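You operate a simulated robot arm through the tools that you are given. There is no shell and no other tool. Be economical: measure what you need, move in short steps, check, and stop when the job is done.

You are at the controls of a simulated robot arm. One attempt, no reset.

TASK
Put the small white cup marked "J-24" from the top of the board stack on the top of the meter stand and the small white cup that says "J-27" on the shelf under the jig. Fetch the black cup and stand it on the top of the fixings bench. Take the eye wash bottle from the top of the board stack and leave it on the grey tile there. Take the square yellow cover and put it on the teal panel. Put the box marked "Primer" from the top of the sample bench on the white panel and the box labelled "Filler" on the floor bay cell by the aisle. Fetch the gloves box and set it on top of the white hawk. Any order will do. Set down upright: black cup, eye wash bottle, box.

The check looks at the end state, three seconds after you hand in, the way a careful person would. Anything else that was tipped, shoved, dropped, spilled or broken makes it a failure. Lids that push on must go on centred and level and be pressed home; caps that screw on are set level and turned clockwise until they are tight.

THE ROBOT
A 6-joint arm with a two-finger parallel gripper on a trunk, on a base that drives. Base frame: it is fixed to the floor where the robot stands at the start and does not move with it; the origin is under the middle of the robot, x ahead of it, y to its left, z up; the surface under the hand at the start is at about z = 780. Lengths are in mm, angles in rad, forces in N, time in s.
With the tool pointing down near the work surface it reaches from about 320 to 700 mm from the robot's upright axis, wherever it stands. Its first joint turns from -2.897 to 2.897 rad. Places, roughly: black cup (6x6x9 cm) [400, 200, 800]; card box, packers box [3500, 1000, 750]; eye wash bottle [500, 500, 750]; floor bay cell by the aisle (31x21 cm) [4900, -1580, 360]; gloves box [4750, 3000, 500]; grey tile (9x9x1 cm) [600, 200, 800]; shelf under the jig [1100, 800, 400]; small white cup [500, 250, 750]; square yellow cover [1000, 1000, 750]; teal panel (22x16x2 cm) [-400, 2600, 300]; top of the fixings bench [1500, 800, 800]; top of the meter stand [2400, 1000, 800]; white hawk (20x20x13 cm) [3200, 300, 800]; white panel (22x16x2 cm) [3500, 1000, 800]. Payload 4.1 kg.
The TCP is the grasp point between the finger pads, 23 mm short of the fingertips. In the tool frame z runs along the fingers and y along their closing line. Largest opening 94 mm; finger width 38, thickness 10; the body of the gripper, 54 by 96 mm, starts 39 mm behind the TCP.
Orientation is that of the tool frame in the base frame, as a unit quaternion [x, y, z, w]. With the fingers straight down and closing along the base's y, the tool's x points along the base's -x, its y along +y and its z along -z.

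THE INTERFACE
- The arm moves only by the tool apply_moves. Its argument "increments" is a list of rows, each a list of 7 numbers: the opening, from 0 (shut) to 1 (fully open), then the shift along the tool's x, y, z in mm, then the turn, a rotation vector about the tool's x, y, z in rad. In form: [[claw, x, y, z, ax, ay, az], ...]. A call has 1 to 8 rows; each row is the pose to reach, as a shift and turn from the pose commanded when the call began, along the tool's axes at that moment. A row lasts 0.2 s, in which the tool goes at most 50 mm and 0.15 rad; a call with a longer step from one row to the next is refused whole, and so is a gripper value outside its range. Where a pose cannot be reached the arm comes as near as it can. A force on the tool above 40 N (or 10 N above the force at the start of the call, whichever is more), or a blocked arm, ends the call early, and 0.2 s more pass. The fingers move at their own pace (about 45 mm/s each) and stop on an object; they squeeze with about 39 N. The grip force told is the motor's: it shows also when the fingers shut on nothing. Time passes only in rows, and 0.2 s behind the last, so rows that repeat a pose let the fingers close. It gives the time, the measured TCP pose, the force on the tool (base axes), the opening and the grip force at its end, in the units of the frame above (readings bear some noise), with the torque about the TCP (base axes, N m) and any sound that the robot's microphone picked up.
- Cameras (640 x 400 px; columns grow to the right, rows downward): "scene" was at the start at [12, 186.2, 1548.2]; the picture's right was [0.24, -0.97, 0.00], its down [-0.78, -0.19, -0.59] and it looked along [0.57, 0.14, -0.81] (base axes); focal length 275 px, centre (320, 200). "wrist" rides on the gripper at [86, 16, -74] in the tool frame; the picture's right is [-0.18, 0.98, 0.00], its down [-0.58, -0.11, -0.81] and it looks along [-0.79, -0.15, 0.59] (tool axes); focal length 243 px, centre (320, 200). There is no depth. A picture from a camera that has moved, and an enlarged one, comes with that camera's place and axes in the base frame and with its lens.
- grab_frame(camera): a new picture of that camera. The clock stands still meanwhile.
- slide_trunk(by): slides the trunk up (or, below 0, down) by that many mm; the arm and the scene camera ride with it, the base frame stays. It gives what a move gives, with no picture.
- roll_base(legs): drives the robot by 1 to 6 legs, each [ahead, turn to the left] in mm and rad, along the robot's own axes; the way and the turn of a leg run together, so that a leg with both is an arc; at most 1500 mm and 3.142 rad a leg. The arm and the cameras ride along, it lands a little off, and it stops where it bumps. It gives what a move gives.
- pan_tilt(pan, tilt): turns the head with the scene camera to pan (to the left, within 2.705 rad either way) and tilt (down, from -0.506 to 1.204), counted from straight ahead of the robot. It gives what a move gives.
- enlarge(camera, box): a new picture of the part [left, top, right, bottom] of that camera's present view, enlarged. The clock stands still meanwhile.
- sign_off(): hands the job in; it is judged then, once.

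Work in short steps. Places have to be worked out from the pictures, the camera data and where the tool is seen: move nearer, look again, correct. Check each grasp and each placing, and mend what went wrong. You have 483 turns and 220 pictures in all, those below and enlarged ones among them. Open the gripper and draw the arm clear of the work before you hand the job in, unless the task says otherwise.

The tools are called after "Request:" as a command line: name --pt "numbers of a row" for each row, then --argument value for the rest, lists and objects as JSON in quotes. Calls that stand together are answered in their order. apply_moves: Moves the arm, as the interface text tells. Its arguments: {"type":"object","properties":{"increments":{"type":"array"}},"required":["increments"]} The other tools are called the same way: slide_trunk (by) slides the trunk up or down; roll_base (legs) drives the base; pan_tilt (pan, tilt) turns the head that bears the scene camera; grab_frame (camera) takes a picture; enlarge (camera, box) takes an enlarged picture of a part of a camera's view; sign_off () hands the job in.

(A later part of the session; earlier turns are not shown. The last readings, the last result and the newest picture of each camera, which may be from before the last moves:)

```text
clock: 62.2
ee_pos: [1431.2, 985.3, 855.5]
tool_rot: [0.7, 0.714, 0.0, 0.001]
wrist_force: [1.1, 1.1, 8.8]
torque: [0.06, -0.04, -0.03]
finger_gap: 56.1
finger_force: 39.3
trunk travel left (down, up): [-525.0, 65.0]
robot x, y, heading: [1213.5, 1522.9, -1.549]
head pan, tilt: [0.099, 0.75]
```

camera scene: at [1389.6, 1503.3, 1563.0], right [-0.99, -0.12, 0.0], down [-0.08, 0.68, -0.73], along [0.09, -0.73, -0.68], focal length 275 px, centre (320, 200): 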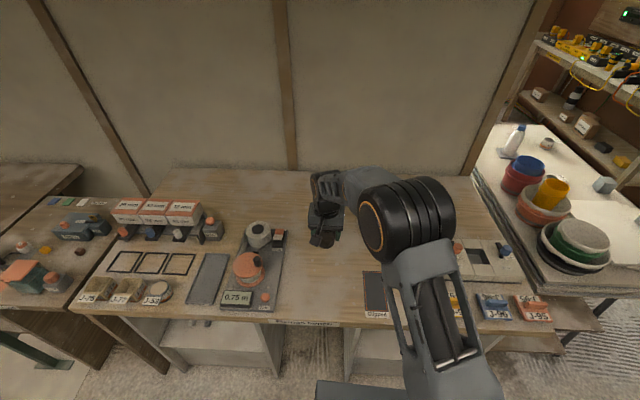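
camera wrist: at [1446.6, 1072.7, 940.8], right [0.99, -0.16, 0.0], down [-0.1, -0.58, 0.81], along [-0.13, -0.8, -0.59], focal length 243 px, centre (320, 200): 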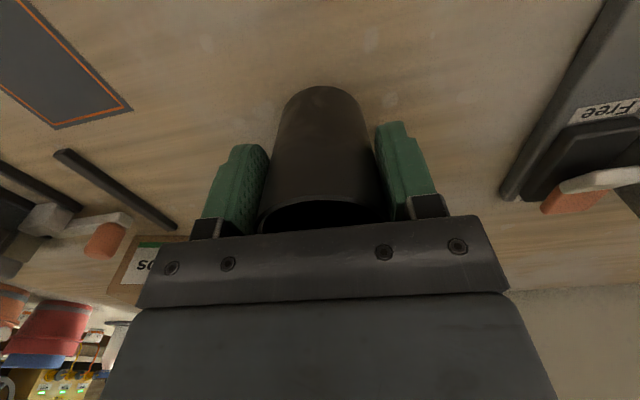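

Contact. Release and rise.

Request:
apply_moves --pt "0.8 0 0 0 0 0 0" --pt "0.9 0 0 0 0 0 0" --pt "0.9 0 0 0 0 0 0" --pt "0.9 0 0 -45 0 0 0" --pt "1 0 0 -90 0 0 0" --pt "1 0 0 -135 0 0 0" --pt "1 40 0 -165 0 0 0" --pt "1 80 0 -190 0 0 0"

Request:
grab_frame --camera "wrist"

Request:
grab_frame --camera "scene"

```text
clock: 64.0
ee_pos: [1429.7, 1066.9, 1045.9]
tool_rot: [0.7, 0.714, 0.0, 0.0]
wrist_force: [0.1, -1.2, 0.3]
torque: [-0.02, 0.02, 0.0]
finger_gap: 93.9
finger_force: 0.0
trunk travel left (down, up): [-525.0, 65.0]
robot x, y, heading: [1215.5, 1520.0, -1.546]
head pan, tilt: [0.099, 0.75]
```

```text
182 pictures are left
camera wrist: at [1444.3, 1154.1, 1121.1], right [0.99, -0.16, 0.0], down [-0.1, -0.58, 0.81], along [-0.13, -0.8, -0.59], focal length 243 px, centre (320, 200)
```

wrist: 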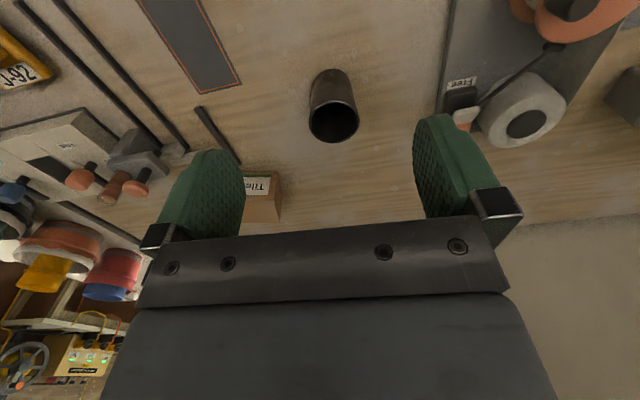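

```text
181 pictures are left
camera scene: at [1389.4, 1504.3, 1563.0], right [-0.99, -0.12, 0.0], down [-0.08, 0.68, -0.73], along [0.09, -0.73, -0.68], focal length 275 px, centre (320, 200)
```

scene: 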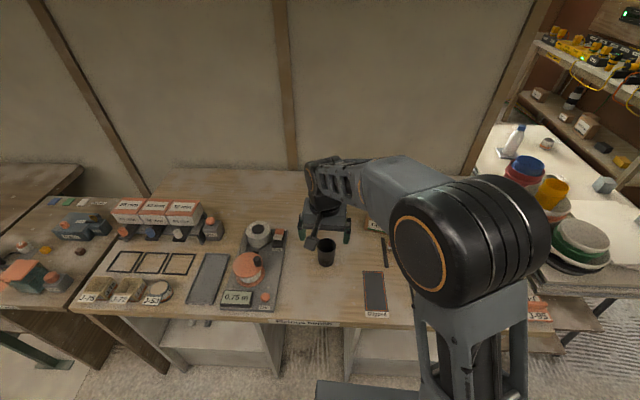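

Black cup stands. The yellow cover (J‑92) at ≈(1042, 1070) is within reach; swing the hand over there and look.

Request:
apply_moves --pt "1 0 -48 0 0 0 0" --pt "1 0 -96 0 0 0 0" --pt "1 0 -144 0 0 0 0" --pt "1 0 -192 0 0 0 0" --pt "1 0 -240 0 0 0 0" --pt "1 0 -288 0 0 0 0" --pt "1 0 -336 0 0 0 0" --pt "1 0 -384 0 0 0 0"

Request:
grab_frame --camera "wrist"

Request:
pan_tilt --pan -0.2 --tilt 0.95

Request:
grab_frame --camera "scene"

```text
clock: 65.8
ee_pos: [1046.5, 1058.3, 1045.6]
tool_rot: [0.7, 0.714, 0.0, 0.0]
wrist_force: [-0.5, 0.7, 0.0]
torque: [-0.02, 0.01, -0.01]
finger_gap: 94.0
finger_force: 0.1
trunk travel left (down, up): [-525.0, 65.0]
robot x, y, heading: [1213.4, 1521.2, -1.547]
head pan, tilt: [0.099, 0.75]
```

```text
180 pictures are left
camera wrist: at [1060.5, 1145.5, 1121.2], right [0.99, -0.16, 0.0], down [-0.1, -0.58, 0.81], along [-0.13, -0.8, -0.59], focal length 243 px, centre (320, 200)
```

wrist: 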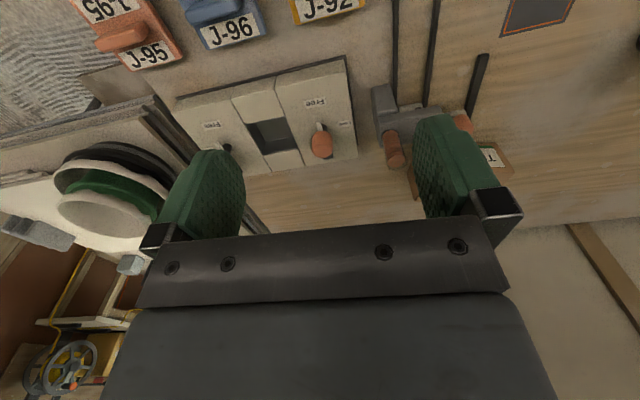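

```text
clock: 66.6
ee_pos: [1048.4, 1059.9, 1045.8]
tool_rot: [0.7, 0.714, 0.0, 0.0]
wrist_force: [0.1, -0.1, -0.7]
torque: [-0.01, 0.01, 0.0]
finger_gap: 94.2
finger_force: 0.1
trunk travel left (down, up): [-525.0, 65.0]
robot x, y, heading: [1212.9, 1519.4, -1.552]
head pan, tilt: [-0.201, 0.949]
```

```text
179 pictures are left
camera scene: at [1366.6, 1514.3, 1547.5], right [-0.98, 0.18, 0.0], down [0.14, 0.8, -0.58], along [-0.1, -0.57, -0.81], focal length 275 px, centre (320, 200)
```

scene: 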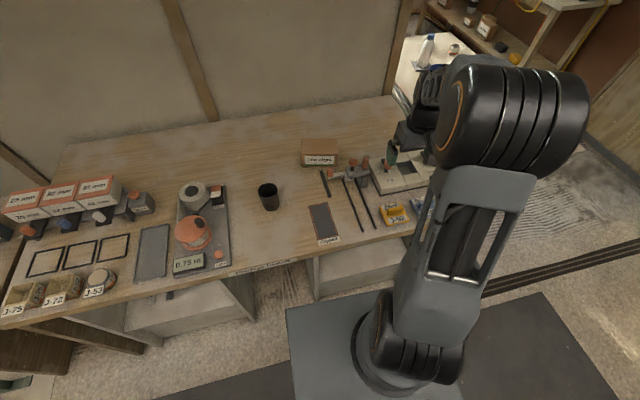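

Back the hand off 100 mm to see the cover in the wrist view.

Request:
apply_moves --pt "1 40 5 0 0 0 0" --pt "1 80 10 0 0 0 0" --pt "1 110 10 0 0 0 0" --pt "1 110 10 0 0 0 0"

Request:
enlarge --camera "wrist" --box '[120, 0, 520, 250]'

Request:
enlarge --camera "scene" --box '[340, 170, 500, 270]'

```text
clock: 67.6
ee_pos: [1053.8, 1167.1, 1046.2]
tool_rot: [0.7, 0.714, 0.0, 0.0]
wrist_force: [0.0, -0.1, -0.3]
torque: [-0.01, 0.01, 0.01]
finger_gap: 94.1
finger_force: 0.2
trunk travel left (down, up): [-525.0, 65.0]
robot x, y, heading: [1211.9, 1517.7, -1.546]
head pan, tilt: [-0.201, 0.949]
```

```text
1.60 times, centred on (320, 125) of wrist
camera zoom: at [1068.7, 1253.5, 1122.1], right [0.99, -0.16, 0.0], down [-0.1, -0.58, 0.81], along [-0.13, -0.8, -0.59], focal length 388 px, centre (320, 320)
```

zoom: 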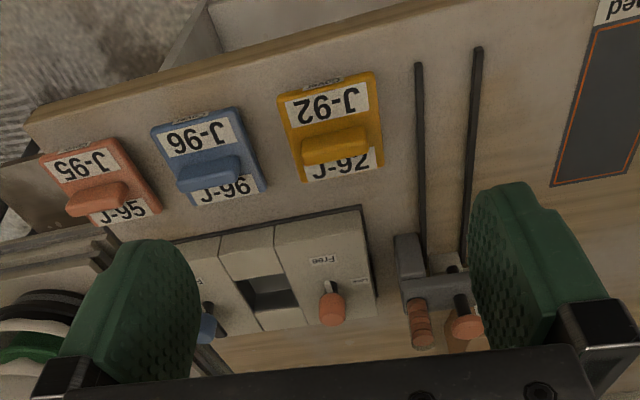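

```text
4.00 times, centred on (420, 220) of scene
camera zoom: at [1366.5, 1514.4, 1547.5], right [-0.98, 0.18, 0.0], down [0.15, 0.8, -0.58], along [-0.1, -0.57, -0.81], focal length 1101 px, centre (-80, 120)
```

zoom: 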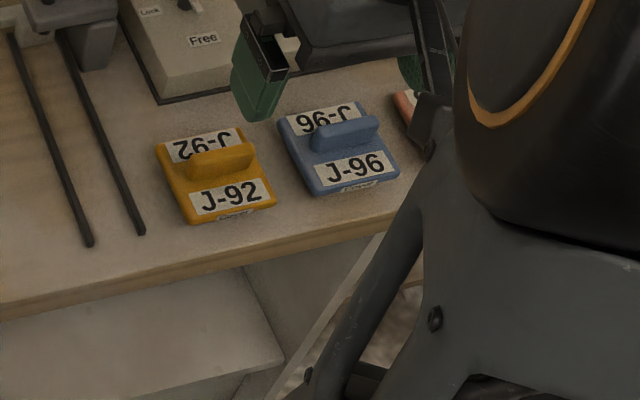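

Cover centre ≈(1055, 1091), its handle runs along x with top z≈835. I turn the gripper 90° so it closes along y while moving over it.

Request:
apply_moves --pt "1 -10 0 0 0 0 0.14" --pt "1 -20 0 0 0 0 0.28" --pt "1 -30 0 0 0 0 0.42" --pt "1 -40 0 0 0 0 0.56" --pt "1 -50 0 0 0 0 0.7" --pt "1 -60 0 0 0 0 0.84" --pt "1 -70 0 0 0 0 0.98" --pt "1 -76 0 0 0 0 1.12"

Request:
apply_moves --pt "1 0 0 0 0 0 0.14" --pt "1 0 0 0 0 0 0.28" --pt "1 0 0 30 0 0 0.43" --pt "1 0 0 60 0 0 0.43"

Request:
grab_frame --camera "wrist"

```text
clock: 69.4
ee_pos: [1055.1, 1089.3, 1045.1]
tool_rot: [0.973, 0.233, 0.0, -0.001]
wrist_force: [-0.6, -0.6, -0.3]
torque: [0.03, 0.04, -0.01]
finger_gap: 93.8
finger_force: 0.1
trunk travel left (down, up): [-525.0, 65.0]
robot x, y, heading: [1212.9, 1521.9, -1.55]
head pan, tilt: [-0.201, 0.949]
```

```text
clock: 70.4
ee_pos: [1057.2, 1091.1, 984.2]
tool_rot: [1.0, 0.02, -0.001, -0.001]
wrist_force: [-0.5, -0.4, -0.4]
torque: [-0.01, 0.04, 0.02]
finger_gap: 94.1
finger_force: 0.0
trunk travel left (down, up): [-525.0, 65.0]
robot x, y, heading: [1214.8, 1519.1, -1.55]
head pan, tilt: [-0.201, 0.949]
```

```text
176 pictures are left
camera wrist: at [1143.9, 1078.4, 1060.1], right [-0.14, -0.99, 0.0], down [-0.59, 0.09, 0.81], along [-0.8, 0.12, -0.59], focal length 243 px, centre (320, 200)
```

wrist: 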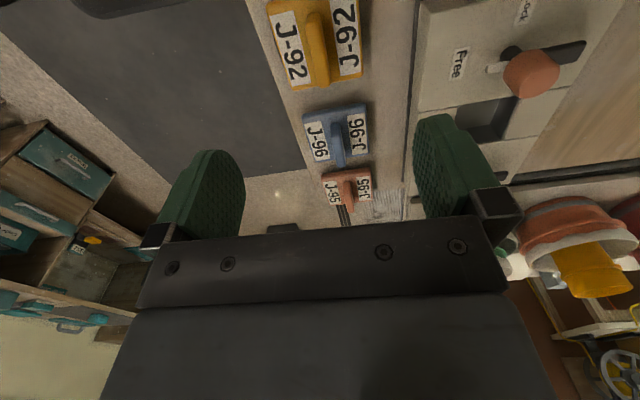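

Aligned. Partly close and descend to z≈842, then look.

Request:
apply_moves --pt "0.6 -2 -2 40 0 0 0" --pt "0.6 -2 -2 85 0 0 0" --pt "0.6 -2 -2 125 0 0 0" --pt "0.6 -2 -2 142 0 0 0" --pt "0.6 -2 -2 142 0 0 0"

Request:
grab_frame --camera "wrist"

Request:
enlarge --camera "scene" --box '[340, 170, 500, 270]'

```text
clock: 71.6
ee_pos: [1055.0, 1093.5, 845.9]
tool_rot: [1.0, 0.021, -0.001, 0.002]
wrist_force: [-0.3, 0.8, 16.0]
torque: [0.2, -0.04, 0.0]
finger_gap: 56.2
finger_force: 0.0
trunk travel left (down, up): [-525.0, 65.0]
robot x, y, heading: [1213.0, 1518.8, -1.552]
head pan, tilt: [-0.201, 0.949]
```

```text
175 pictures are left
camera wrist: at [1140.4, 1081.2, 922.3], right [-0.14, -0.99, 0.0], down [-0.58, 0.09, 0.81], along [-0.8, 0.11, -0.59], focal length 243 px, centre (320, 200)
```

wrist: 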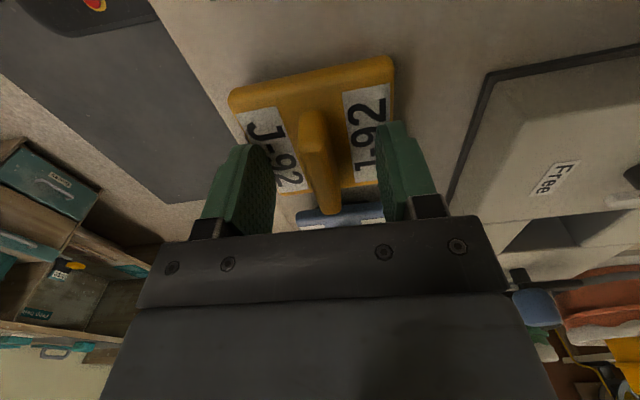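

```text
4.00 times, centred on (420, 220) of scene
camera zoom: at [1366.9, 1515.6, 1547.8], right [-0.98, 0.18, 0.0], down [0.15, 0.8, -0.58], along [-0.1, -0.57, -0.81], focal length 1101 px, centre (-80, 120)
```

zoom: 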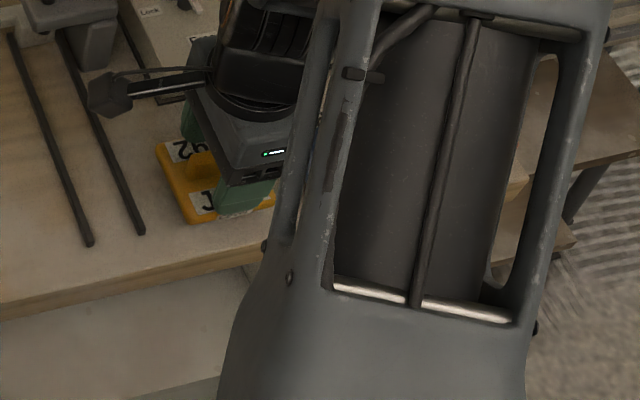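

Tips rest on the plate (16 N). Rise 5 mm and close on the handle.

Request:
apply_moves --pt "0.6 0 0 -6 0 0 0" --pt "0.05 0 0 -6 0 0 0" --pt "0.05 0 0 -6 0 0 0" --pt "0.05 0 0 -6 0 0 0" --pt "0.05 0 0 -6 0 0 0" --pt "0.05 0 0 -6 0 0 0"

```text
clock: 73.0
ee_pos: [1052.7, 1093.4, 851.9]
tool_rot: [1.0, 0.022, 0.0, -0.001]
wrist_force: [0.4, -1.3, 0.4]
torque: [0.01, -0.03, -0.04]
finger_gap: 11.2
finger_force: 38.9
trunk travel left (down, up): [-525.0, 65.0]
robot x, y, heading: [1213.1, 1518.4, -1.549]
head pan, tilt: [-0.201, 0.949]
```

Gripped 11 mm. Lift and check.

Request:
apply_moves --pt "0 0 0 -20 0 0 0" --pt "0 0 0 -60 0 0 0" --pt "0 0 0 -100 0 0 0" --pt "0 0 0 -100 0 0 0"

Request:
grab_frame --camera "wrist"

```text
clock: 74.0
ee_pos: [1053.5, 1092.4, 949.8]
tool_rot: [1.0, 0.02, 0.0, 0.0]
wrist_force: [0.0, -0.1, -0.7]
torque: [-0.01, 0.01, 0.02]
finger_gap: 11.1
finger_force: 39.2
trunk travel left (down, up): [-525.0, 65.0]
robot x, y, heading: [1214.7, 1528.5, -1.55]
head pan, tilt: [-0.201, 0.949]
```

```text
173 pictures are left
camera wrist: at [1139.7, 1080.3, 1025.3], right [-0.14, -0.99, 0.0], down [-0.59, 0.08, 0.81], along [-0.8, 0.12, -0.59], focal length 243 px, centre (320, 200)
```

wrist: 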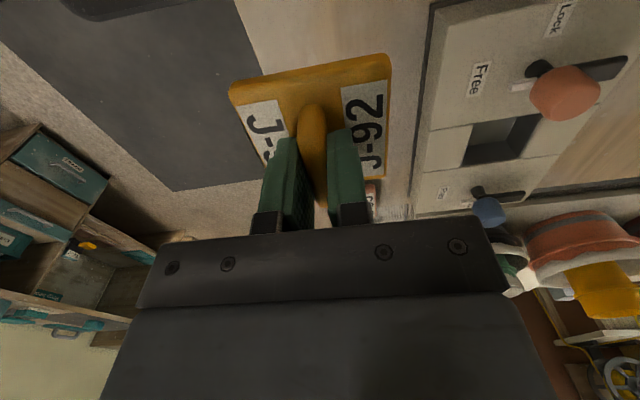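

Cover held. Drive toward the teal panel area: turn right to face −x, go 1100, turn right to face +y, and look.

Request:
apply_moves --pt "0 0 0 -40 0 0 0" --pt "0 0 0 -80 0 0 0" --pt "0 0 0 -100 0 0 0"

Request:
roll_base --legs '[[0, -1.59], [1100, 0], [0, -1.571]]'

Request:
pan_tilt --pan 0.4 --tilt 0.6

Request:
grab_frame --camera "scene"

```text
clock: 74.8
ee_pos: [1054.2, 1091.9, 1049.1]
tool_rot: [1.0, 0.02, -0.001, 0.0]
wrist_force: [-0.1, -0.2, -0.6]
torque: [0.01, 0.01, 0.03]
finger_gap: 11.1
finger_force: 39.0
trunk travel left (down, up): [-525.0, 65.0]
robot x, y, heading: [1211.1, 1521.5, -1.552]
head pan, tilt: [-0.201, 0.949]
```

```text
clock: 88.1
ee_pos: [287.3, 1937.7, 1047.8]
tool_rot: [-0.01, 1.0, 0.0, 0.0]
wrist_force: [0.0, 0.4, -0.6]
torque: [-0.01, 0.0, 0.01]
finger_gap: 11.5
finger_force: 38.6
trunk travel left (down, up): [-525.0, 65.0]
robot x, y, heading: [120.1, 1512.3, 1.569]
head pan, tilt: [-0.201, 0.949]
```

```text
clock: 89.1
ee_pos: [287.4, 1937.9, 1048.0]
tool_rot: [-0.011, 1.0, 0.001, 0.0]
wrist_force: [0.5, -0.3, -1.0]
torque: [0.03, -0.05, -0.04]
finger_gap: 11.2
finger_force: 39.2
trunk travel left (down, up): [-525.0, 65.0]
robot x, y, heading: [123.1, 1509.4, 1.568]
head pan, tilt: [0.4, 0.6]
```

```text
172 pictures are left
camera scene: at [-80.4, 1536.2, 1575.9], right [0.92, 0.39, 0.0], down [0.22, -0.52, -0.82], along [-0.32, 0.76, -0.57], focal length 275 px, centre (320, 200)
```

scene: 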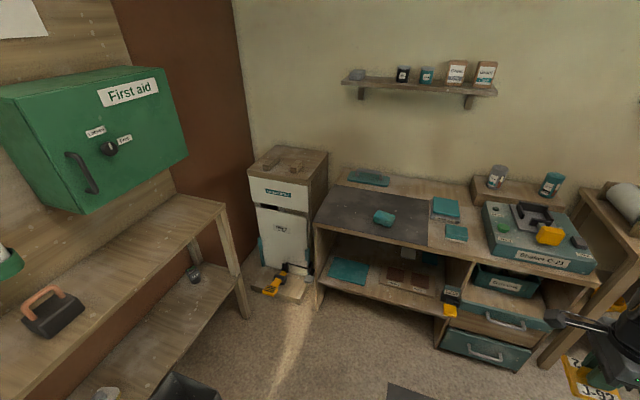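

The teal panel is on the lower shelf of the left bench at ≈(−352, 2608, 310). I drive in front of that bench diagonally and look into the shelf.

Request:
roll_base --legs '[[0, 0.8], [600, 0], [0, -0.8]]'

Request:
slide_trunk --by -300

Request:
pan_tilt --pan 0.0 --tilt 0.7

Request:
grab_frame --camera "scene"

```text
clock: 96.5
ee_pos: [-130.4, 2352.5, 1048.8]
tool_rot: [-0.012, 1.0, 0.0, 0.001]
wrist_force: [-0.2, -0.6, -1.7]
torque: [0.0, 0.01, 0.0]
finger_gap: 11.4
finger_force: 38.3
trunk travel left (down, up): [-525.0, 65.0]
robot x, y, heading: [-297.6, 1928.2, 1.571]
head pan, tilt: [0.4, 0.6]
```

```text
clock: 99.5
ee_pos: [-131.2, 2353.4, 748.1]
tool_rot: [-0.012, 1.0, 0.0, 0.0]
wrist_force: [0.2, 0.5, 0.4]
torque: [0.02, -0.01, 0.01]
finger_gap: 11.1
finger_force: 38.8
trunk travel left (down, up): [-225.0, 365.0]
robot x, y, heading: [-301.7, 1926.6, 1.568]
head pan, tilt: [0.4, 0.6]
```

```text
clock: 100.4
ee_pos: [-131.9, 2353.3, 747.5]
tool_rot: [-0.012, 1.0, 0.0, 0.0]
wrist_force: [0.9, -0.4, -0.7]
torque: [0.0, -0.03, 0.0]
finger_gap: 11.0
finger_force: 38.7
trunk travel left (down, up): [-225.0, 365.0]
robot x, y, heading: [-301.2, 1929.9, 1.578]
head pan, tilt: [0.0, 0.7]
```

```text
171 pictures are left
camera scene: at [-463.6, 1954.4, 1267.3], right [1.0, 0.0, 0.0], down [0.0, -0.64, -0.77], along [0.0, 0.77, -0.64], focal length 275 px, centre (320, 200)
```

scene: 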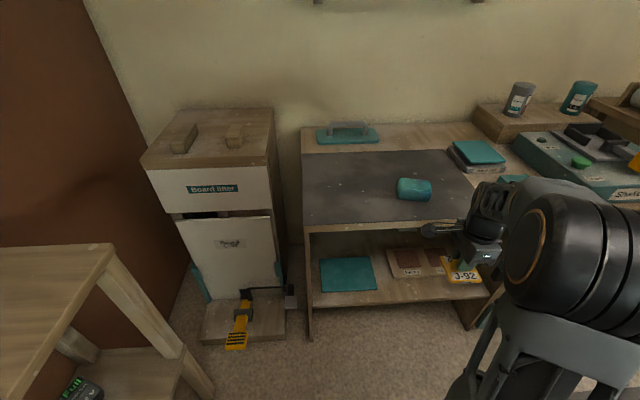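

Panel spans y≈2549–2709, x≈−353±110, z≈310; the bench top overhangs from y≈2435. I first shift sideways in front of it, then lower the trunk further.

Request:
apply_moves --pt "0 40 -5 0 0 0 0" --pt "0 85 -5 0 0 0 0" --pt "0 130 -5 0 0 0 0" --pt "0 175 -5 0 0 0 0" --pt "0 220 -5 0 0 0 0" --pt "0 220 -5 0 0 0 0"

Request:
slide_trunk --by -190

Request:
grab_frame --camera "scene"

Request:
grab_frame --camera "wrist"

```text
clock: 101.8
ee_pos: [-353.6, 2343.1, 749.5]
tool_rot: [-0.011, 1.0, 0.0, 0.001]
wrist_force: [1.3, -0.3, -1.0]
torque: [-0.02, 0.01, -0.02]
finger_gap: 11.1
finger_force: 39.1
trunk travel left (down, up): [-225.0, 365.0]
robot x, y, heading: [-297.2, 1929.8, 1.575]
head pan, tilt: [0.0, 0.7]
```

```text
clock: 103.9
ee_pos: [-354.5, 2344.5, 559.1]
tool_rot: [-0.012, 1.0, 0.0, 0.0]
wrist_force: [0.5, -1.1, -0.5]
torque: [0.01, -0.02, 0.0]
finger_gap: 11.3
finger_force: 38.7
trunk travel left (down, up): [-35.0, 555.0]
robot x, y, heading: [-298.5, 1929.3, 1.573]
head pan, tilt: [0.0, 0.7]
```

```text
170 pictures are left
camera scene: at [-463.6, 1954.4, 1077.3], right [1.0, 0.0, 0.0], down [0.0, -0.64, -0.76], along [0.0, 0.76, -0.64], focal length 275 px, centre (320, 200)
```

scene: 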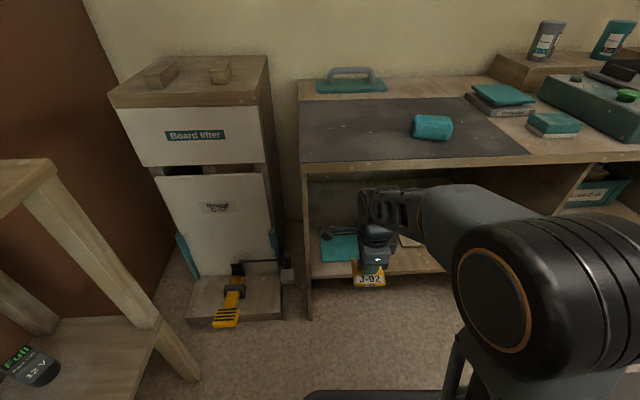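

```text
169 pictures are left
camera wrist: at [-440.3, 2357.9, 634.4], right [0.16, 0.99, 0.0], down [0.58, -0.09, 0.81], along [0.8, -0.13, -0.59], focal length 243 px, centre (320, 200)
```

wrist: 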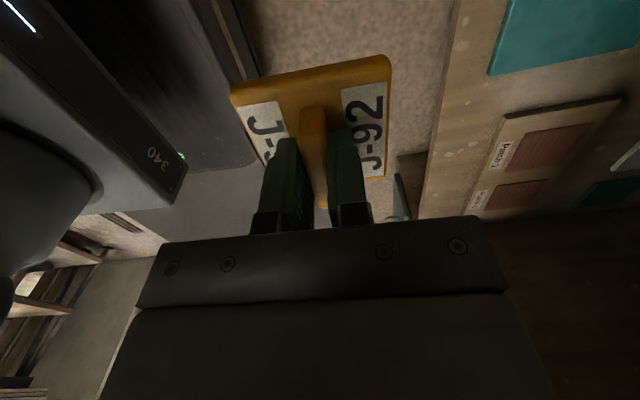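

Panel top z≈305, front edge y≈2555. Lower to z≈440 in front, then go in 130 mm and check.

Request:
apply_moves --pt "0 0 0 45 0 0 0" --pt "0 0 0 90 0 0 0" --pt "0 0 0 125 0 0 0" --pt "0 0 40 125 0 0 0" --pt "0 0 85 125 0 0 0" --pt "0 0 130 125 0 0 0" --pt "0 0 130 125 0 0 0"

Request:
grab_frame --camera "scene"

Request:
grab_frame --camera "wrist"

```text
clock: 105.5
ee_pos: [-355.2, 2474.7, 434.5]
tool_rot: [-0.012, 1.0, 0.0, 0.0]
wrist_force: [0.3, -0.8, -1.1]
torque: [-0.02, -0.01, 0.01]
finger_gap: 11.1
finger_force: 39.6
trunk travel left (down, up): [-35.0, 555.0]
robot x, y, heading: [-299.5, 1928.7, 1.575]
head pan, tilt: [0.0, 0.7]
```

```text
168 pictures are left
camera scene: at [-463.6, 1954.3, 1077.3], right [1.0, 0.0, 0.0], down [0.0, -0.64, -0.76], along [0.0, 0.76, -0.64], focal length 275 px, centre (320, 200)
```

scene: 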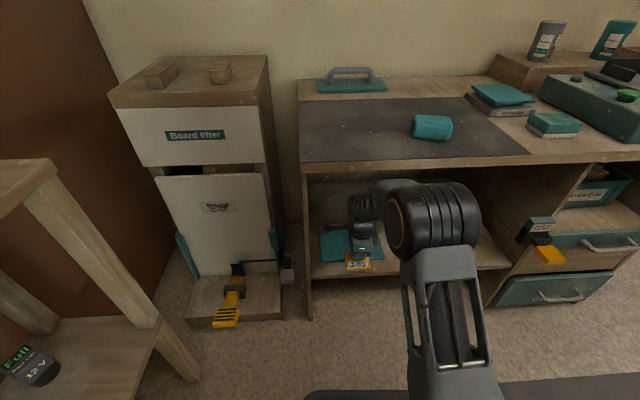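

```text
167 pictures are left
camera wrist: at [-442.5, 2489.3, 510.8], right [0.16, 0.99, 0.0], down [0.58, -0.09, 0.81], along [0.8, -0.13, -0.59], focal length 243 px, centre (320, 200)
```

wrist: 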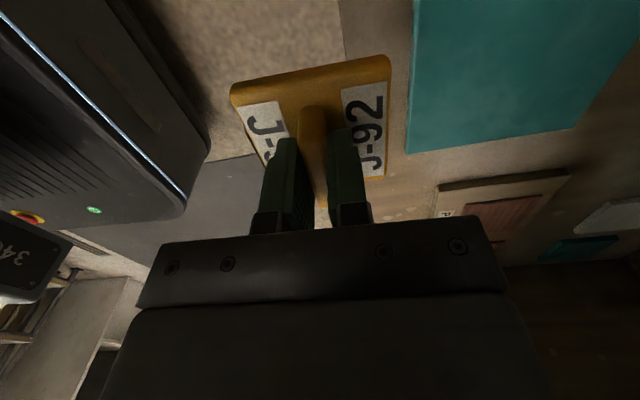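

Panel centre ≈(−350, 2637), good. Drop the trunk its last 33 mm to keep the elbow low, then advance in small stages.

Request:
slide_trunk --by -33

Request:
apply_moves --pt "0 0 35 0 0 0 0" --pt "0 0 70 0 0 0 0" --pt "0 0 70 0 0 0 0"

Request:
grab_frame --camera "scene"

```text
clock: 106.3
ee_pos: [-356.0, 2474.6, 402.0]
tool_rot: [-0.012, 1.0, 0.0, 0.001]
wrist_force: [0.8, 0.5, -1.0]
torque: [0.02, 0.0, 0.05]
finger_gap: 11.3
finger_force: 38.9
trunk travel left (down, up): [-2.0, 588.0]
robot x, y, heading: [-295.1, 1928.9, 1.575]
head pan, tilt: [0.0, 0.7]
```

```text
clock: 107.1
ee_pos: [-357.5, 2542.4, 402.2]
tool_rot: [-0.013, 1.0, 0.0, 0.0]
wrist_force: [-0.2, 0.2, -1.1]
torque: [0.01, 0.04, 0.0]
finger_gap: 11.3
finger_force: 39.1
trunk travel left (down, up): [-2.0, 588.0]
robot x, y, heading: [-296.5, 1927.2, 1.571]
head pan, tilt: [0.0, 0.7]
```

```text
166 pictures are left
camera scene: at [-463.6, 1954.4, 1044.3], right [1.0, 0.0, 0.0], down [0.0, -0.64, -0.76], along [0.0, 0.76, -0.64], focal length 275 px, centre (320, 200)
```

scene: 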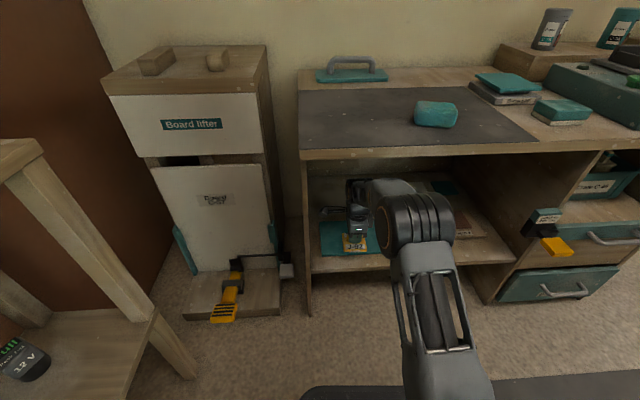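

Elbow is well below the bench top. Advance the rest to y≈2608.

Request:
apply_moves --pt "0 -5 35 0 0 0 0" --pt "0 -7 68 0 0 0 0" --pt "0 -7 68 0 0 0 0"

Request:
grab_frame --camera "wrist"

Request:
enlarge --camera "scene" --box '[280, 140, 480, 280]'

```text
clock: 107.9
ee_pos: [-353.1, 2610.8, 403.9]
tool_rot: [-0.012, 1.0, -0.001, 0.0]
wrist_force: [-0.2, -0.3, 0.0]
torque: [0.02, 0.01, 0.01]
finger_gap: 11.3
finger_force: 39.1
trunk travel left (down, up): [-2.0, 588.0]
robot x, y, heading: [-298.7, 1924.0, 1.572]
head pan, tilt: [0.0, 0.7]
```

```text
165 pictures are left
camera wrist: at [-439.6, 2625.1, 478.8], right [0.16, 0.99, 0.0], down [0.58, -0.09, 0.81], along [0.8, -0.13, -0.59], focal length 243 px, centre (320, 200)
```

wrist: 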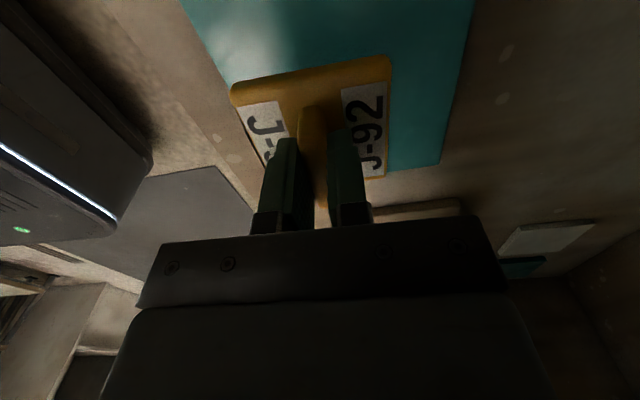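

```text
2.86 times, centred on (380, 210) of scene
camera zoom: at [-463.6, 1954.4, 1044.3], right [1.0, 0.0, 0.0], down [0.0, -0.64, -0.76], along [0.0, 0.76, -0.64], focal length 786 px, centre (149, 171)
```

zoom: 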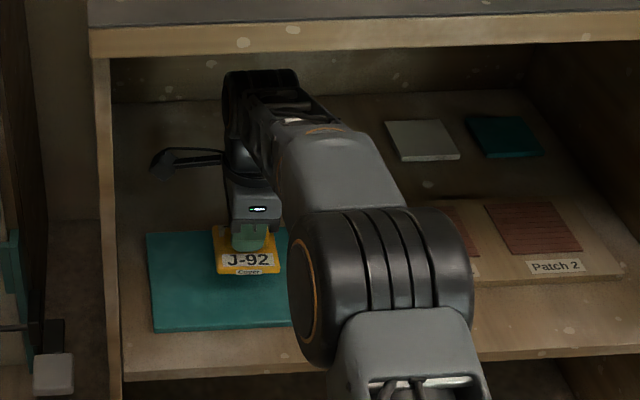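

Cover is over the panel. Lower slowly.

Request:
apply_moves --pt "0 0 4 15 0 0 0" --pt "0 0 4 30 0 0 0" --pt "0 0 4 38 0 0 0"

Request:
grab_frame --camera "wrist"

```text
clock: 108.7
ee_pos: [-353.9, 2616.6, 366.0]
tool_rot: [-0.012, 1.0, 0.0, 0.0]
wrist_force: [0.4, -0.4, -0.2]
torque: [0.02, -0.01, -0.03]
finger_gap: 11.2
finger_force: 38.2
trunk travel left (down, up): [-2.0, 588.0]
robot x, y, heading: [-297.7, 1927.1, 1.576]
head pan, tilt: [0.0, 0.7]
```

```text
163 pictures are left
camera wrist: at [-440.8, 2630.8, 440.5], right [0.16, 0.99, 0.0], down [0.58, -0.1, 0.81], along [0.8, -0.13, -0.59], focal length 243 px, centre (320, 200)
```

wrist: 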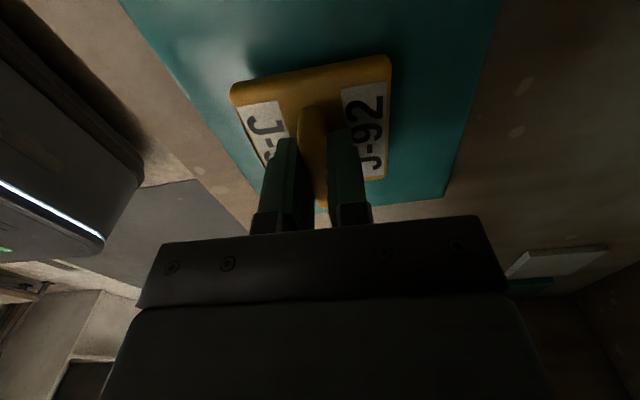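

Request:
apply_moves --pt "0 0 0 2 0 0 0" --pt "0 0 0 5 0 0 0" --pt "0 0 0 5 0 0 0"

```text
clock: 109.5
ee_pos: [-352.3, 2617.5, 363.7]
tool_rot: [-0.012, 1.0, 0.003, 0.0]
wrist_force: [-1.9, -3.0, 23.8]
torque: [-0.19, 0.02, -0.04]
finger_gap: 11.4
finger_force: 39.5
trunk travel left (down, up): [-2.0, 588.0]
robot x, y, heading: [-291.6, 1931.1, 1.576]
head pan, tilt: [0.0, 0.7]
```

Contact on the panel. Ease up 3 mm, release, rise 40 mm and look.

Request:
apply_moves --pt "0 0 0 -3 0 0 0" --pt "0.4 0 0 -3 0 0 0" --pt "0.5 0 0 -3 0 0 0" --pt "0.5 0 0 -3 0 0 0" --pt "0.5 0 0 -25 0 0 0" --pt "0.5 0 0 -45 0 0 0"

Request:
grab_frame --camera "wrist"

```text
clock: 110.9
ee_pos: [-352.0, 2617.5, 404.6]
tool_rot: [-0.012, 1.0, 0.0, 0.0]
wrist_force: [0.5, -0.5, 0.5]
torque: [0.0, -0.01, -0.01]
finger_gap: 46.8
finger_force: 0.0
trunk travel left (down, up): [-2.0, 588.0]
robot x, y, heading: [-297.1, 1926.1, 1.573]
head pan, tilt: [0.0, 0.7]
```

```text
162 pictures are left
camera wrist: at [-438.7, 2632.2, 479.9], right [0.16, 0.99, 0.0], down [0.58, -0.09, 0.81], along [0.8, -0.13, -0.59], focal length 243 px, centre (320, 200)
```

wrist: 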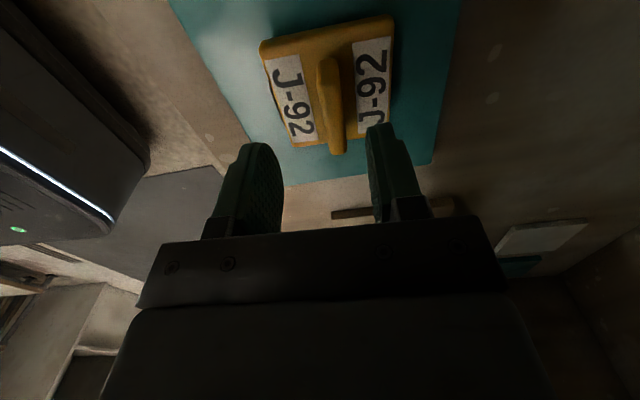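

Cover lies on the teal panel. Back straight out from under the bench.

Request:
apply_moves --pt "0.5 0 -40 -10 0 0 0" --pt "0.5 0 -85 -20 0 0 0" --pt "0.5 0 -130 -20 0 0 0" --pt "0.5 0 -175 -20 0 0 0" --pt "0.5 0 -220 -20 0 0 0" --pt "0.5 0 -265 -20 0 0 0" --pt "0.5 0 -280 -20 0 0 0"

Request:
grab_frame --camera "scene"

```text
clock: 112.5
ee_pos: [-345.9, 2339.2, 424.5]
tool_rot: [-0.012, 1.0, 0.0, 0.0]
wrist_force: [-0.8, -0.6, -0.5]
torque: [0.03, 0.01, 0.0]
finger_gap: 47.1
finger_force: 0.0
trunk travel left (down, up): [-2.0, 588.0]
robot x, y, heading: [-295.1, 1927.2, 1.571]
head pan, tilt: [0.0, 0.7]
```

```text
161 pictures are left
camera scene: at [-463.7, 1954.5, 1044.3], right [1.0, 0.0, 0.0], down [0.0, -0.64, -0.76], along [0.0, 0.76, -0.64], focal length 275 px, centre (320, 200)
```

scene: 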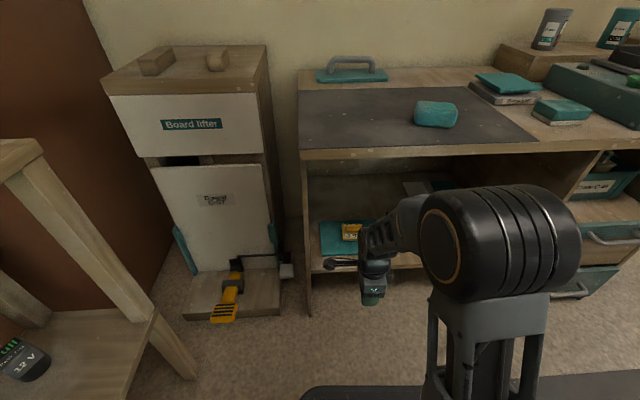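

Placement good. Raise the trunk, turn right about, and drive back to the first table.

Request:
slide_trunk --by 523

Request:
roll_base --legs '[[0, -3.14], [1000, 0], [900, 0], [0, 1.571], [250, 0]]'

Request:
pan_tilt --pan 0.2 --tilt 0.9

Request:
grab_frame --camera "scene"

Request:
grab_frame --camera "wrist"

```text
refused: 523 is not a number from -400 to 400
```

```text
clock: 114.6
ee_pos: [-218.8, 2333.5, 425.4]
tool_rot: [0.14, 0.99, 0.0, 0.001]
wrist_force: [0.0, 0.4, 0.3]
torque: [0.01, -0.03, 0.01]
finger_gap: 46.8
finger_force: 0.0
trunk travel left (down, up): [-2.0, 588.0]
robot x, y, heading: [-298.6, 1925.7, 1.278]
head pan, tilt: [0.0, 0.7]
stopped in leg 1: the robot was blocked; the commanded pose is now the measured one
```

```text
clock: 115.4
ee_pos: [-218.2, 2334.2, 422.4]
tool_rot: [0.14, 0.99, 0.0, 0.0]
wrist_force: [-0.4, -1.1, -0.4]
torque: [0.0, -0.04, 0.02]
finger_gap: 46.8
finger_force: 0.0
trunk travel left (down, up): [-2.0, 588.0]
robot x, y, heading: [-298.4, 1928.1, 1.274]
head pan, tilt: [0.201, 0.901]
```

```text
160 pictures are left
camera scene: at [-465.6, 1995.7, 1028.2], right [1.0, -0.1, 0.0], down [-0.07, -0.78, -0.62], along [0.06, 0.62, -0.78], focal length 275 px, centre (320, 200)
```

scene: 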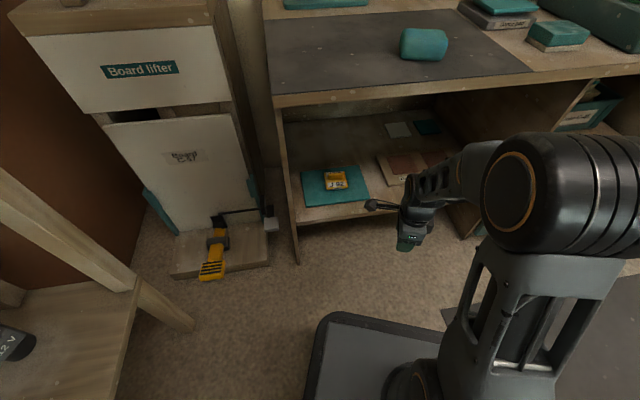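

```text
159 pictures are left
camera wrist: at [-297.6, 2373.8, 500.1], right [0.45, 0.89, 0.0], down [0.53, -0.27, 0.81], along [0.72, -0.36, -0.59], focal length 243 px, centre (320, 200)
```

wrist: 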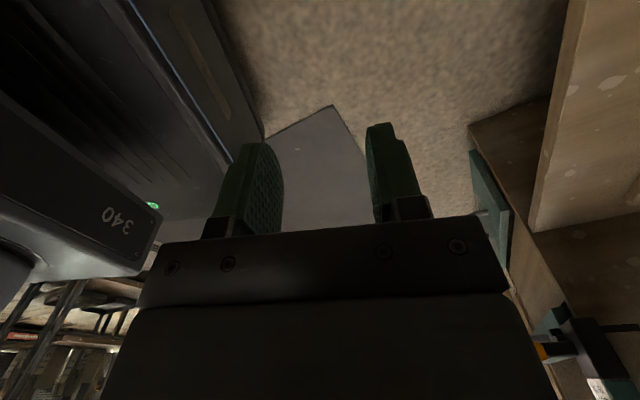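

The slide limit is 400 per call, and the turn was blocked after 0.3 rad—probably the base's rear corner against the bin. Look around to see.

Request:
pan_tilt --pan 2.0 --tilt 1.1

Request:
grab_frame --camera "scene"

Request:
pan_tilt --pan -0.4 --tilt 0.9

Request:
grab_frame --camera "scene"

```text
clock: 117.2
ee_pos: [-218.6, 2334.2, 424.8]
tool_rot: [0.14, 0.99, 0.0, 0.001]
wrist_force: [0.0, 0.0, -0.3]
torque: [0.0, -0.02, 0.02]
finger_gap: 47.2
finger_force: 0.0
trunk travel left (down, up): [-2.0, 588.0]
robot x, y, heading: [-296.2, 1924.8, 1.273]
head pan, tilt: [2.0, 1.1]
```

```text
158 pictures are left
camera scene: at [-535.5, 1912.1, 1014.3], right [-0.13, 0.99, 0.0], down [0.88, 0.12, -0.45], along [-0.45, -0.06, -0.89], focal length 275 px, centre (320, 200)
```

scene: 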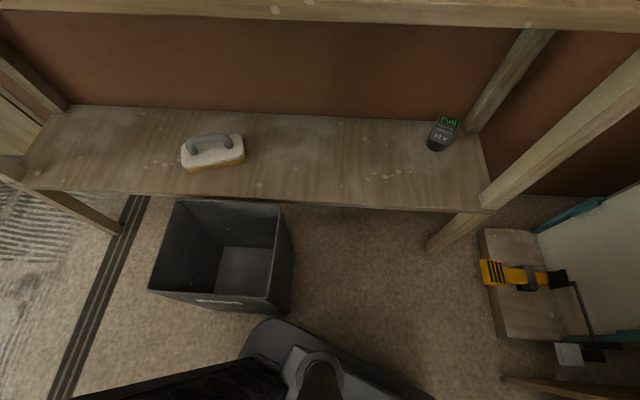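

```text
clock: 119.4
ee_pos: [-219.8, 2333.5, 423.8]
tool_rot: [0.14, 0.99, 0.0, 0.0]
wrist_force: [0.6, 0.2, 0.3]
torque: [-0.04, 0.02, 0.0]
finger_gap: 47.1
finger_force: 0.0
trunk travel left (down, up): [-2.0, 588.0]
robot x, y, heading: [-294.0, 1930.0, 1.278]
head pan, tilt: [-0.4, 0.901]
```

```text
157 pictures are left
camera scene: at [-424.5, 1978.5, 1028.1], right [0.77, -0.64, 0.0], down [-0.5, -0.6, -0.62], along [0.4, 0.48, -0.78], focal length 275 px, centre (320, 200)
```

scene: 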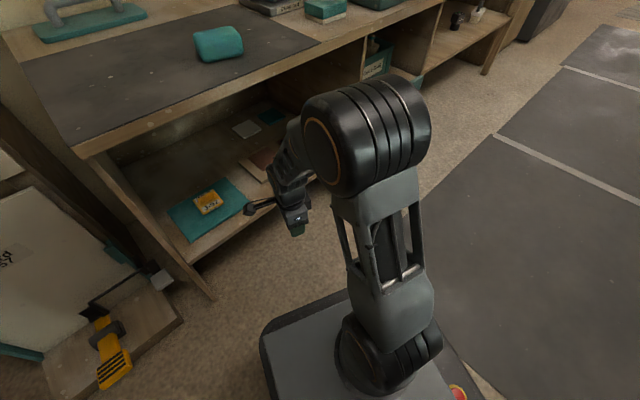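

Confirmed: base corner touches the bin, which still stands. Turn back a bit, raise the trunk, then go forward 130 before turning.

Request:
roll_base --legs '[[0, 0.12]]'

Request:
slide_trunk --by 400

Request:
slide_trunk --by 180

Request:
roll_base --legs '[[110, 0], [0, -1.2]]'

Request:
pan_tilt --pan 2.6 --tilt 0.9

Request:
grab_frame --camera "scene"

```text
clock: 120.3
ee_pos: [-267.4, 2339.9, 425.1]
tool_rot: [0.081, 0.997, 0.0, 0.0]
wrist_force: [-0.1, -0.6, -0.2]
torque: [0.01, -0.03, 0.0]
finger_gap: 47.0
finger_force: 0.0
trunk travel left (down, up): [-2.0, 588.0]
robot x, y, heading: [-299.1, 1928.1, 1.393]
head pan, tilt: [-0.4, 0.901]
```

```text
clock: 124.2
ee_pos: [-267.0, 2340.7, 824.2]
tool_rot: [0.081, 0.997, 0.001, 0.0]
wrist_force: [0.3, -0.2, -0.3]
torque: [-0.05, 0.03, 0.0]
finger_gap: 46.8
finger_force: 0.1
trunk travel left (down, up): [-402.0, 188.0]
robot x, y, heading: [-297.9, 1928.0, 1.392]
head pan, tilt: [-0.4, 0.901]
```

```text
clock: 126.2
ee_pos: [-267.8, 2340.4, 1004.9]
tool_rot: [0.082, 0.997, 0.0, 0.001]
wrist_force: [-0.4, 0.6, -0.7]
torque: [0.0, -0.01, 0.0]
finger_gap: 47.0
finger_force: 0.1
trunk travel left (down, up): [-582.0, 8.0]
robot x, y, heading: [-294.6, 1922.8, 1.389]
head pan, tilt: [-0.4, 0.901]
```

```text
clock: 130.4
ee_pos: [119.9, 2146.4, 1004.0]
tool_rot: [0.639, 0.769, -0.001, 0.0]
wrist_force: [-0.2, -0.8, 0.1]
torque: [-0.02, -0.01, 0.02]
finger_gap: 46.9
finger_force: 0.0
trunk travel left (down, up): [-582.0, 8.0]
robot x, y, heading: [-277.2, 2035.8, 0.166]
head pan, tilt: [-0.4, 0.901]
```

```text
clock: 133.0
ee_pos: [121.9, 2146.4, 1004.2]
tool_rot: [0.639, 0.769, 0.0, 0.0]
wrist_force: [0.8, 0.2, 0.5]
torque: [-0.01, -0.02, -0.02]
finger_gap: 46.8
finger_force: 0.0
trunk travel left (down, up): [-582.0, 8.0]
robot x, y, heading: [-273.0, 2034.5, 0.165]
head pan, tilt: [2.601, 0.901]
```

```text
156 pictures are left
camera scene: at [-434.4, 2218.1, 1608.1], right [0.36, 0.93, 0.0], down [0.73, -0.28, -0.62], along [-0.58, 0.23, -0.78], focal length 275 px, centre (320, 200)
```

scene: 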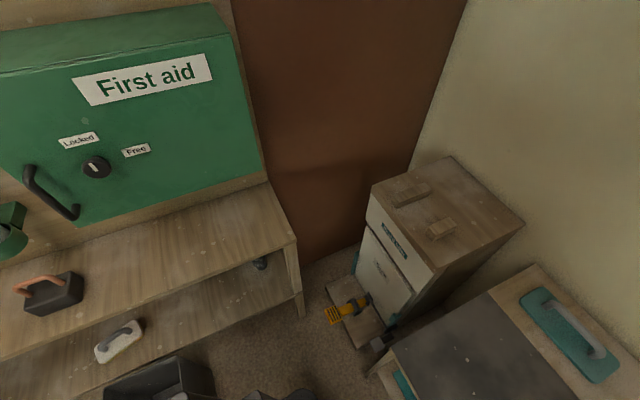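

Bin is fine. Now drive back to the first table along x≈−150.

Request:
roll_base --legs '[[0, -1.617], [1042, 0], [0, -0.119], [980, 0], [0, 1.571], [130, 0]]'

Request:
pan_tilt --pan 0.1 --tilt 0.9

Request:
grab_frame --camera "scene"

Request:
grab_frame --camera "wrist"

```text
clock: 147.8
ee_pos: [-285.3, -410.0, 1004.8]
tool_rot: [0.999, -0.042, 0.0, -0.001]
wrist_force: [0.0, -0.7, -1.1]
torque: [-0.02, -0.02, -0.03]
finger_gap: 47.0
finger_force: 0.1
trunk travel left (down, up): [-582.0, 8.0]
robot x, y, heading: [-289.3, 5.2, -1.669]
head pan, tilt: [2.601, 0.901]
stopped in leg 4: the robot was blocked; the commanded pose is now the measured one
```

```text
clock: 150.1
ee_pos: [-284.5, -410.1, 1004.1]
tool_rot: [0.999, -0.041, 0.0, 0.0]
wrist_force: [-0.1, 0.1, 0.0]
torque: [0.01, 0.0, 0.03]
finger_gap: 47.1
finger_force: 0.0
trunk travel left (down, up): [-582.0, 8.0]
robot x, y, heading: [-286.5, 0.1, -1.672]
head pan, tilt: [0.099, 0.901]
```

```text
155 pictures are left
camera scene: at [-114.4, -26.3, 1608.1], right [-1.0, 0.0, 0.0], down [0.0, 0.78, -0.62], along [0.0, -0.62, -0.78], focal length 275 px, centre (320, 200)
```

scene: 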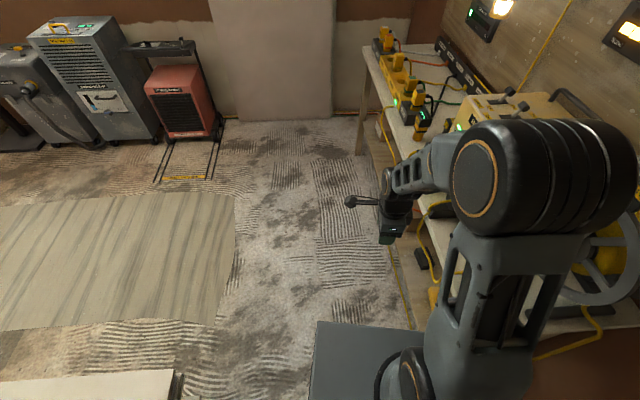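

```text
154 pictures are left
camera wrist: at [-199.9, -433.6, 1079.9], right [-0.27, -0.96, 0.0], down [-0.57, 0.16, 0.81], along [-0.78, 0.22, -0.59], focal length 243 px, centre (320, 200)
```

wrist: 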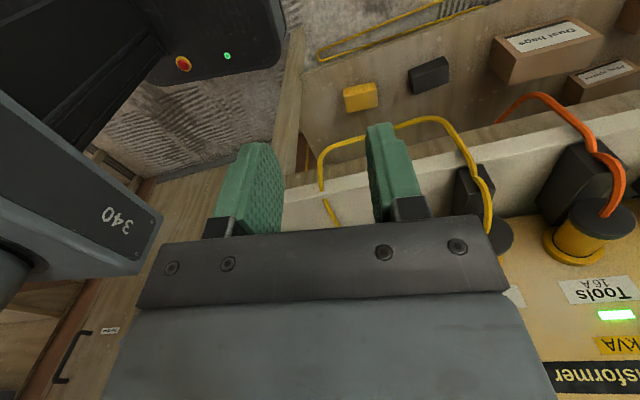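

Heading drifted, and the base bumped the tool shelf ahead lightly; nothing moved. Back up 120, turn left to face +x, go ahead.

Request:
roll_base --legs '[[-120, 0], [0, 1.672], [240, 0]]'

Request:
grab_frame --camera "scene"

Request:
grab_frame --camera "wrist"

```text
clock: 156.7
ee_pos: [366.5, 181.9, 1003.9]
tool_rot: [0.691, 0.722, -0.001, -0.001]
wrist_force: [0.5, 1.2, 0.1]
torque: [0.02, 0.0, 0.0]
finger_gap: 46.9
finger_force: 0.1
trunk travel left (down, up): [-582.0, 8.0]
robot x, y, heading: [-42.1, 125.6, 0.033]
head pan, tilt: [0.099, 0.901]
```

```text
153 pictures are left
camera scene: at [-32.3, 303.2, 1608.1], right [0.13, -0.99, 0.0], down [-0.78, -0.1, -0.62], along [0.62, 0.08, -0.78], focal length 275 px, centre (320, 200)
```

scene: 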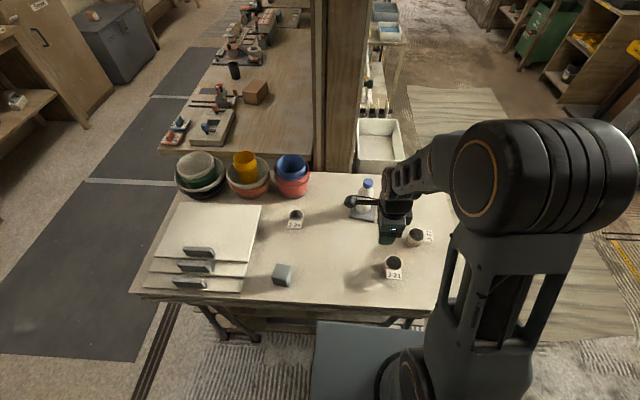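

```text
152 pictures are left
camera wrist: at [379.2, 269.6, 1079.7], right [0.99, -0.14, 0.0], down [-0.08, -0.59, 0.81], along [-0.11, -0.8, -0.59], focal length 243 px, centre (320, 200)
```

wrist: 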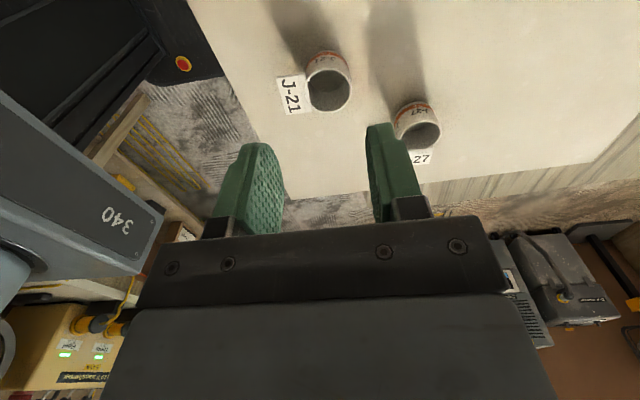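

J‑27 is at ≈(478, 62), its tag on the −y side; closing along x suits. Move near above it and look.

Request:
apply_moves --pt "1 -12 28 25 0 0 0" --pt "1 -24 56 50 0 0 0" --pt "1 -36 84 75 0 0 0" --pt "1 -47 110 90 0 0 0" --pt "1 -85 110 90 0 0 0" --pt "1 -100 110 90 0 0 0"

Request:
grab_frame --camera "wrist"

```text
clock: 158.1
ee_pos: [480.7, 85.7, 915.8]
tool_rot: [0.691, 0.723, -0.001, 0.0]
wrist_force: [-0.3, 0.0, -0.6]
torque: [0.01, 0.01, 0.0]
finger_gap: 94.0
finger_force: 0.0
trunk travel left (down, up): [-582.0, 8.0]
robot x, y, heading: [-42.2, 126.5, 0.032]
head pan, tilt: [0.099, 0.901]
```

```text
151 pictures are left
camera wrist: at [492.9, 174.1, 991.7], right [0.99, -0.14, 0.0], down [-0.08, -0.59, 0.81], along [-0.11, -0.8, -0.59], focal length 243 px, centre (320, 200)
```

wrist: 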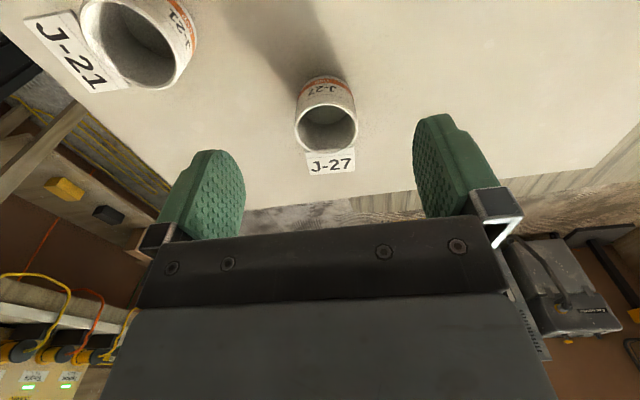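

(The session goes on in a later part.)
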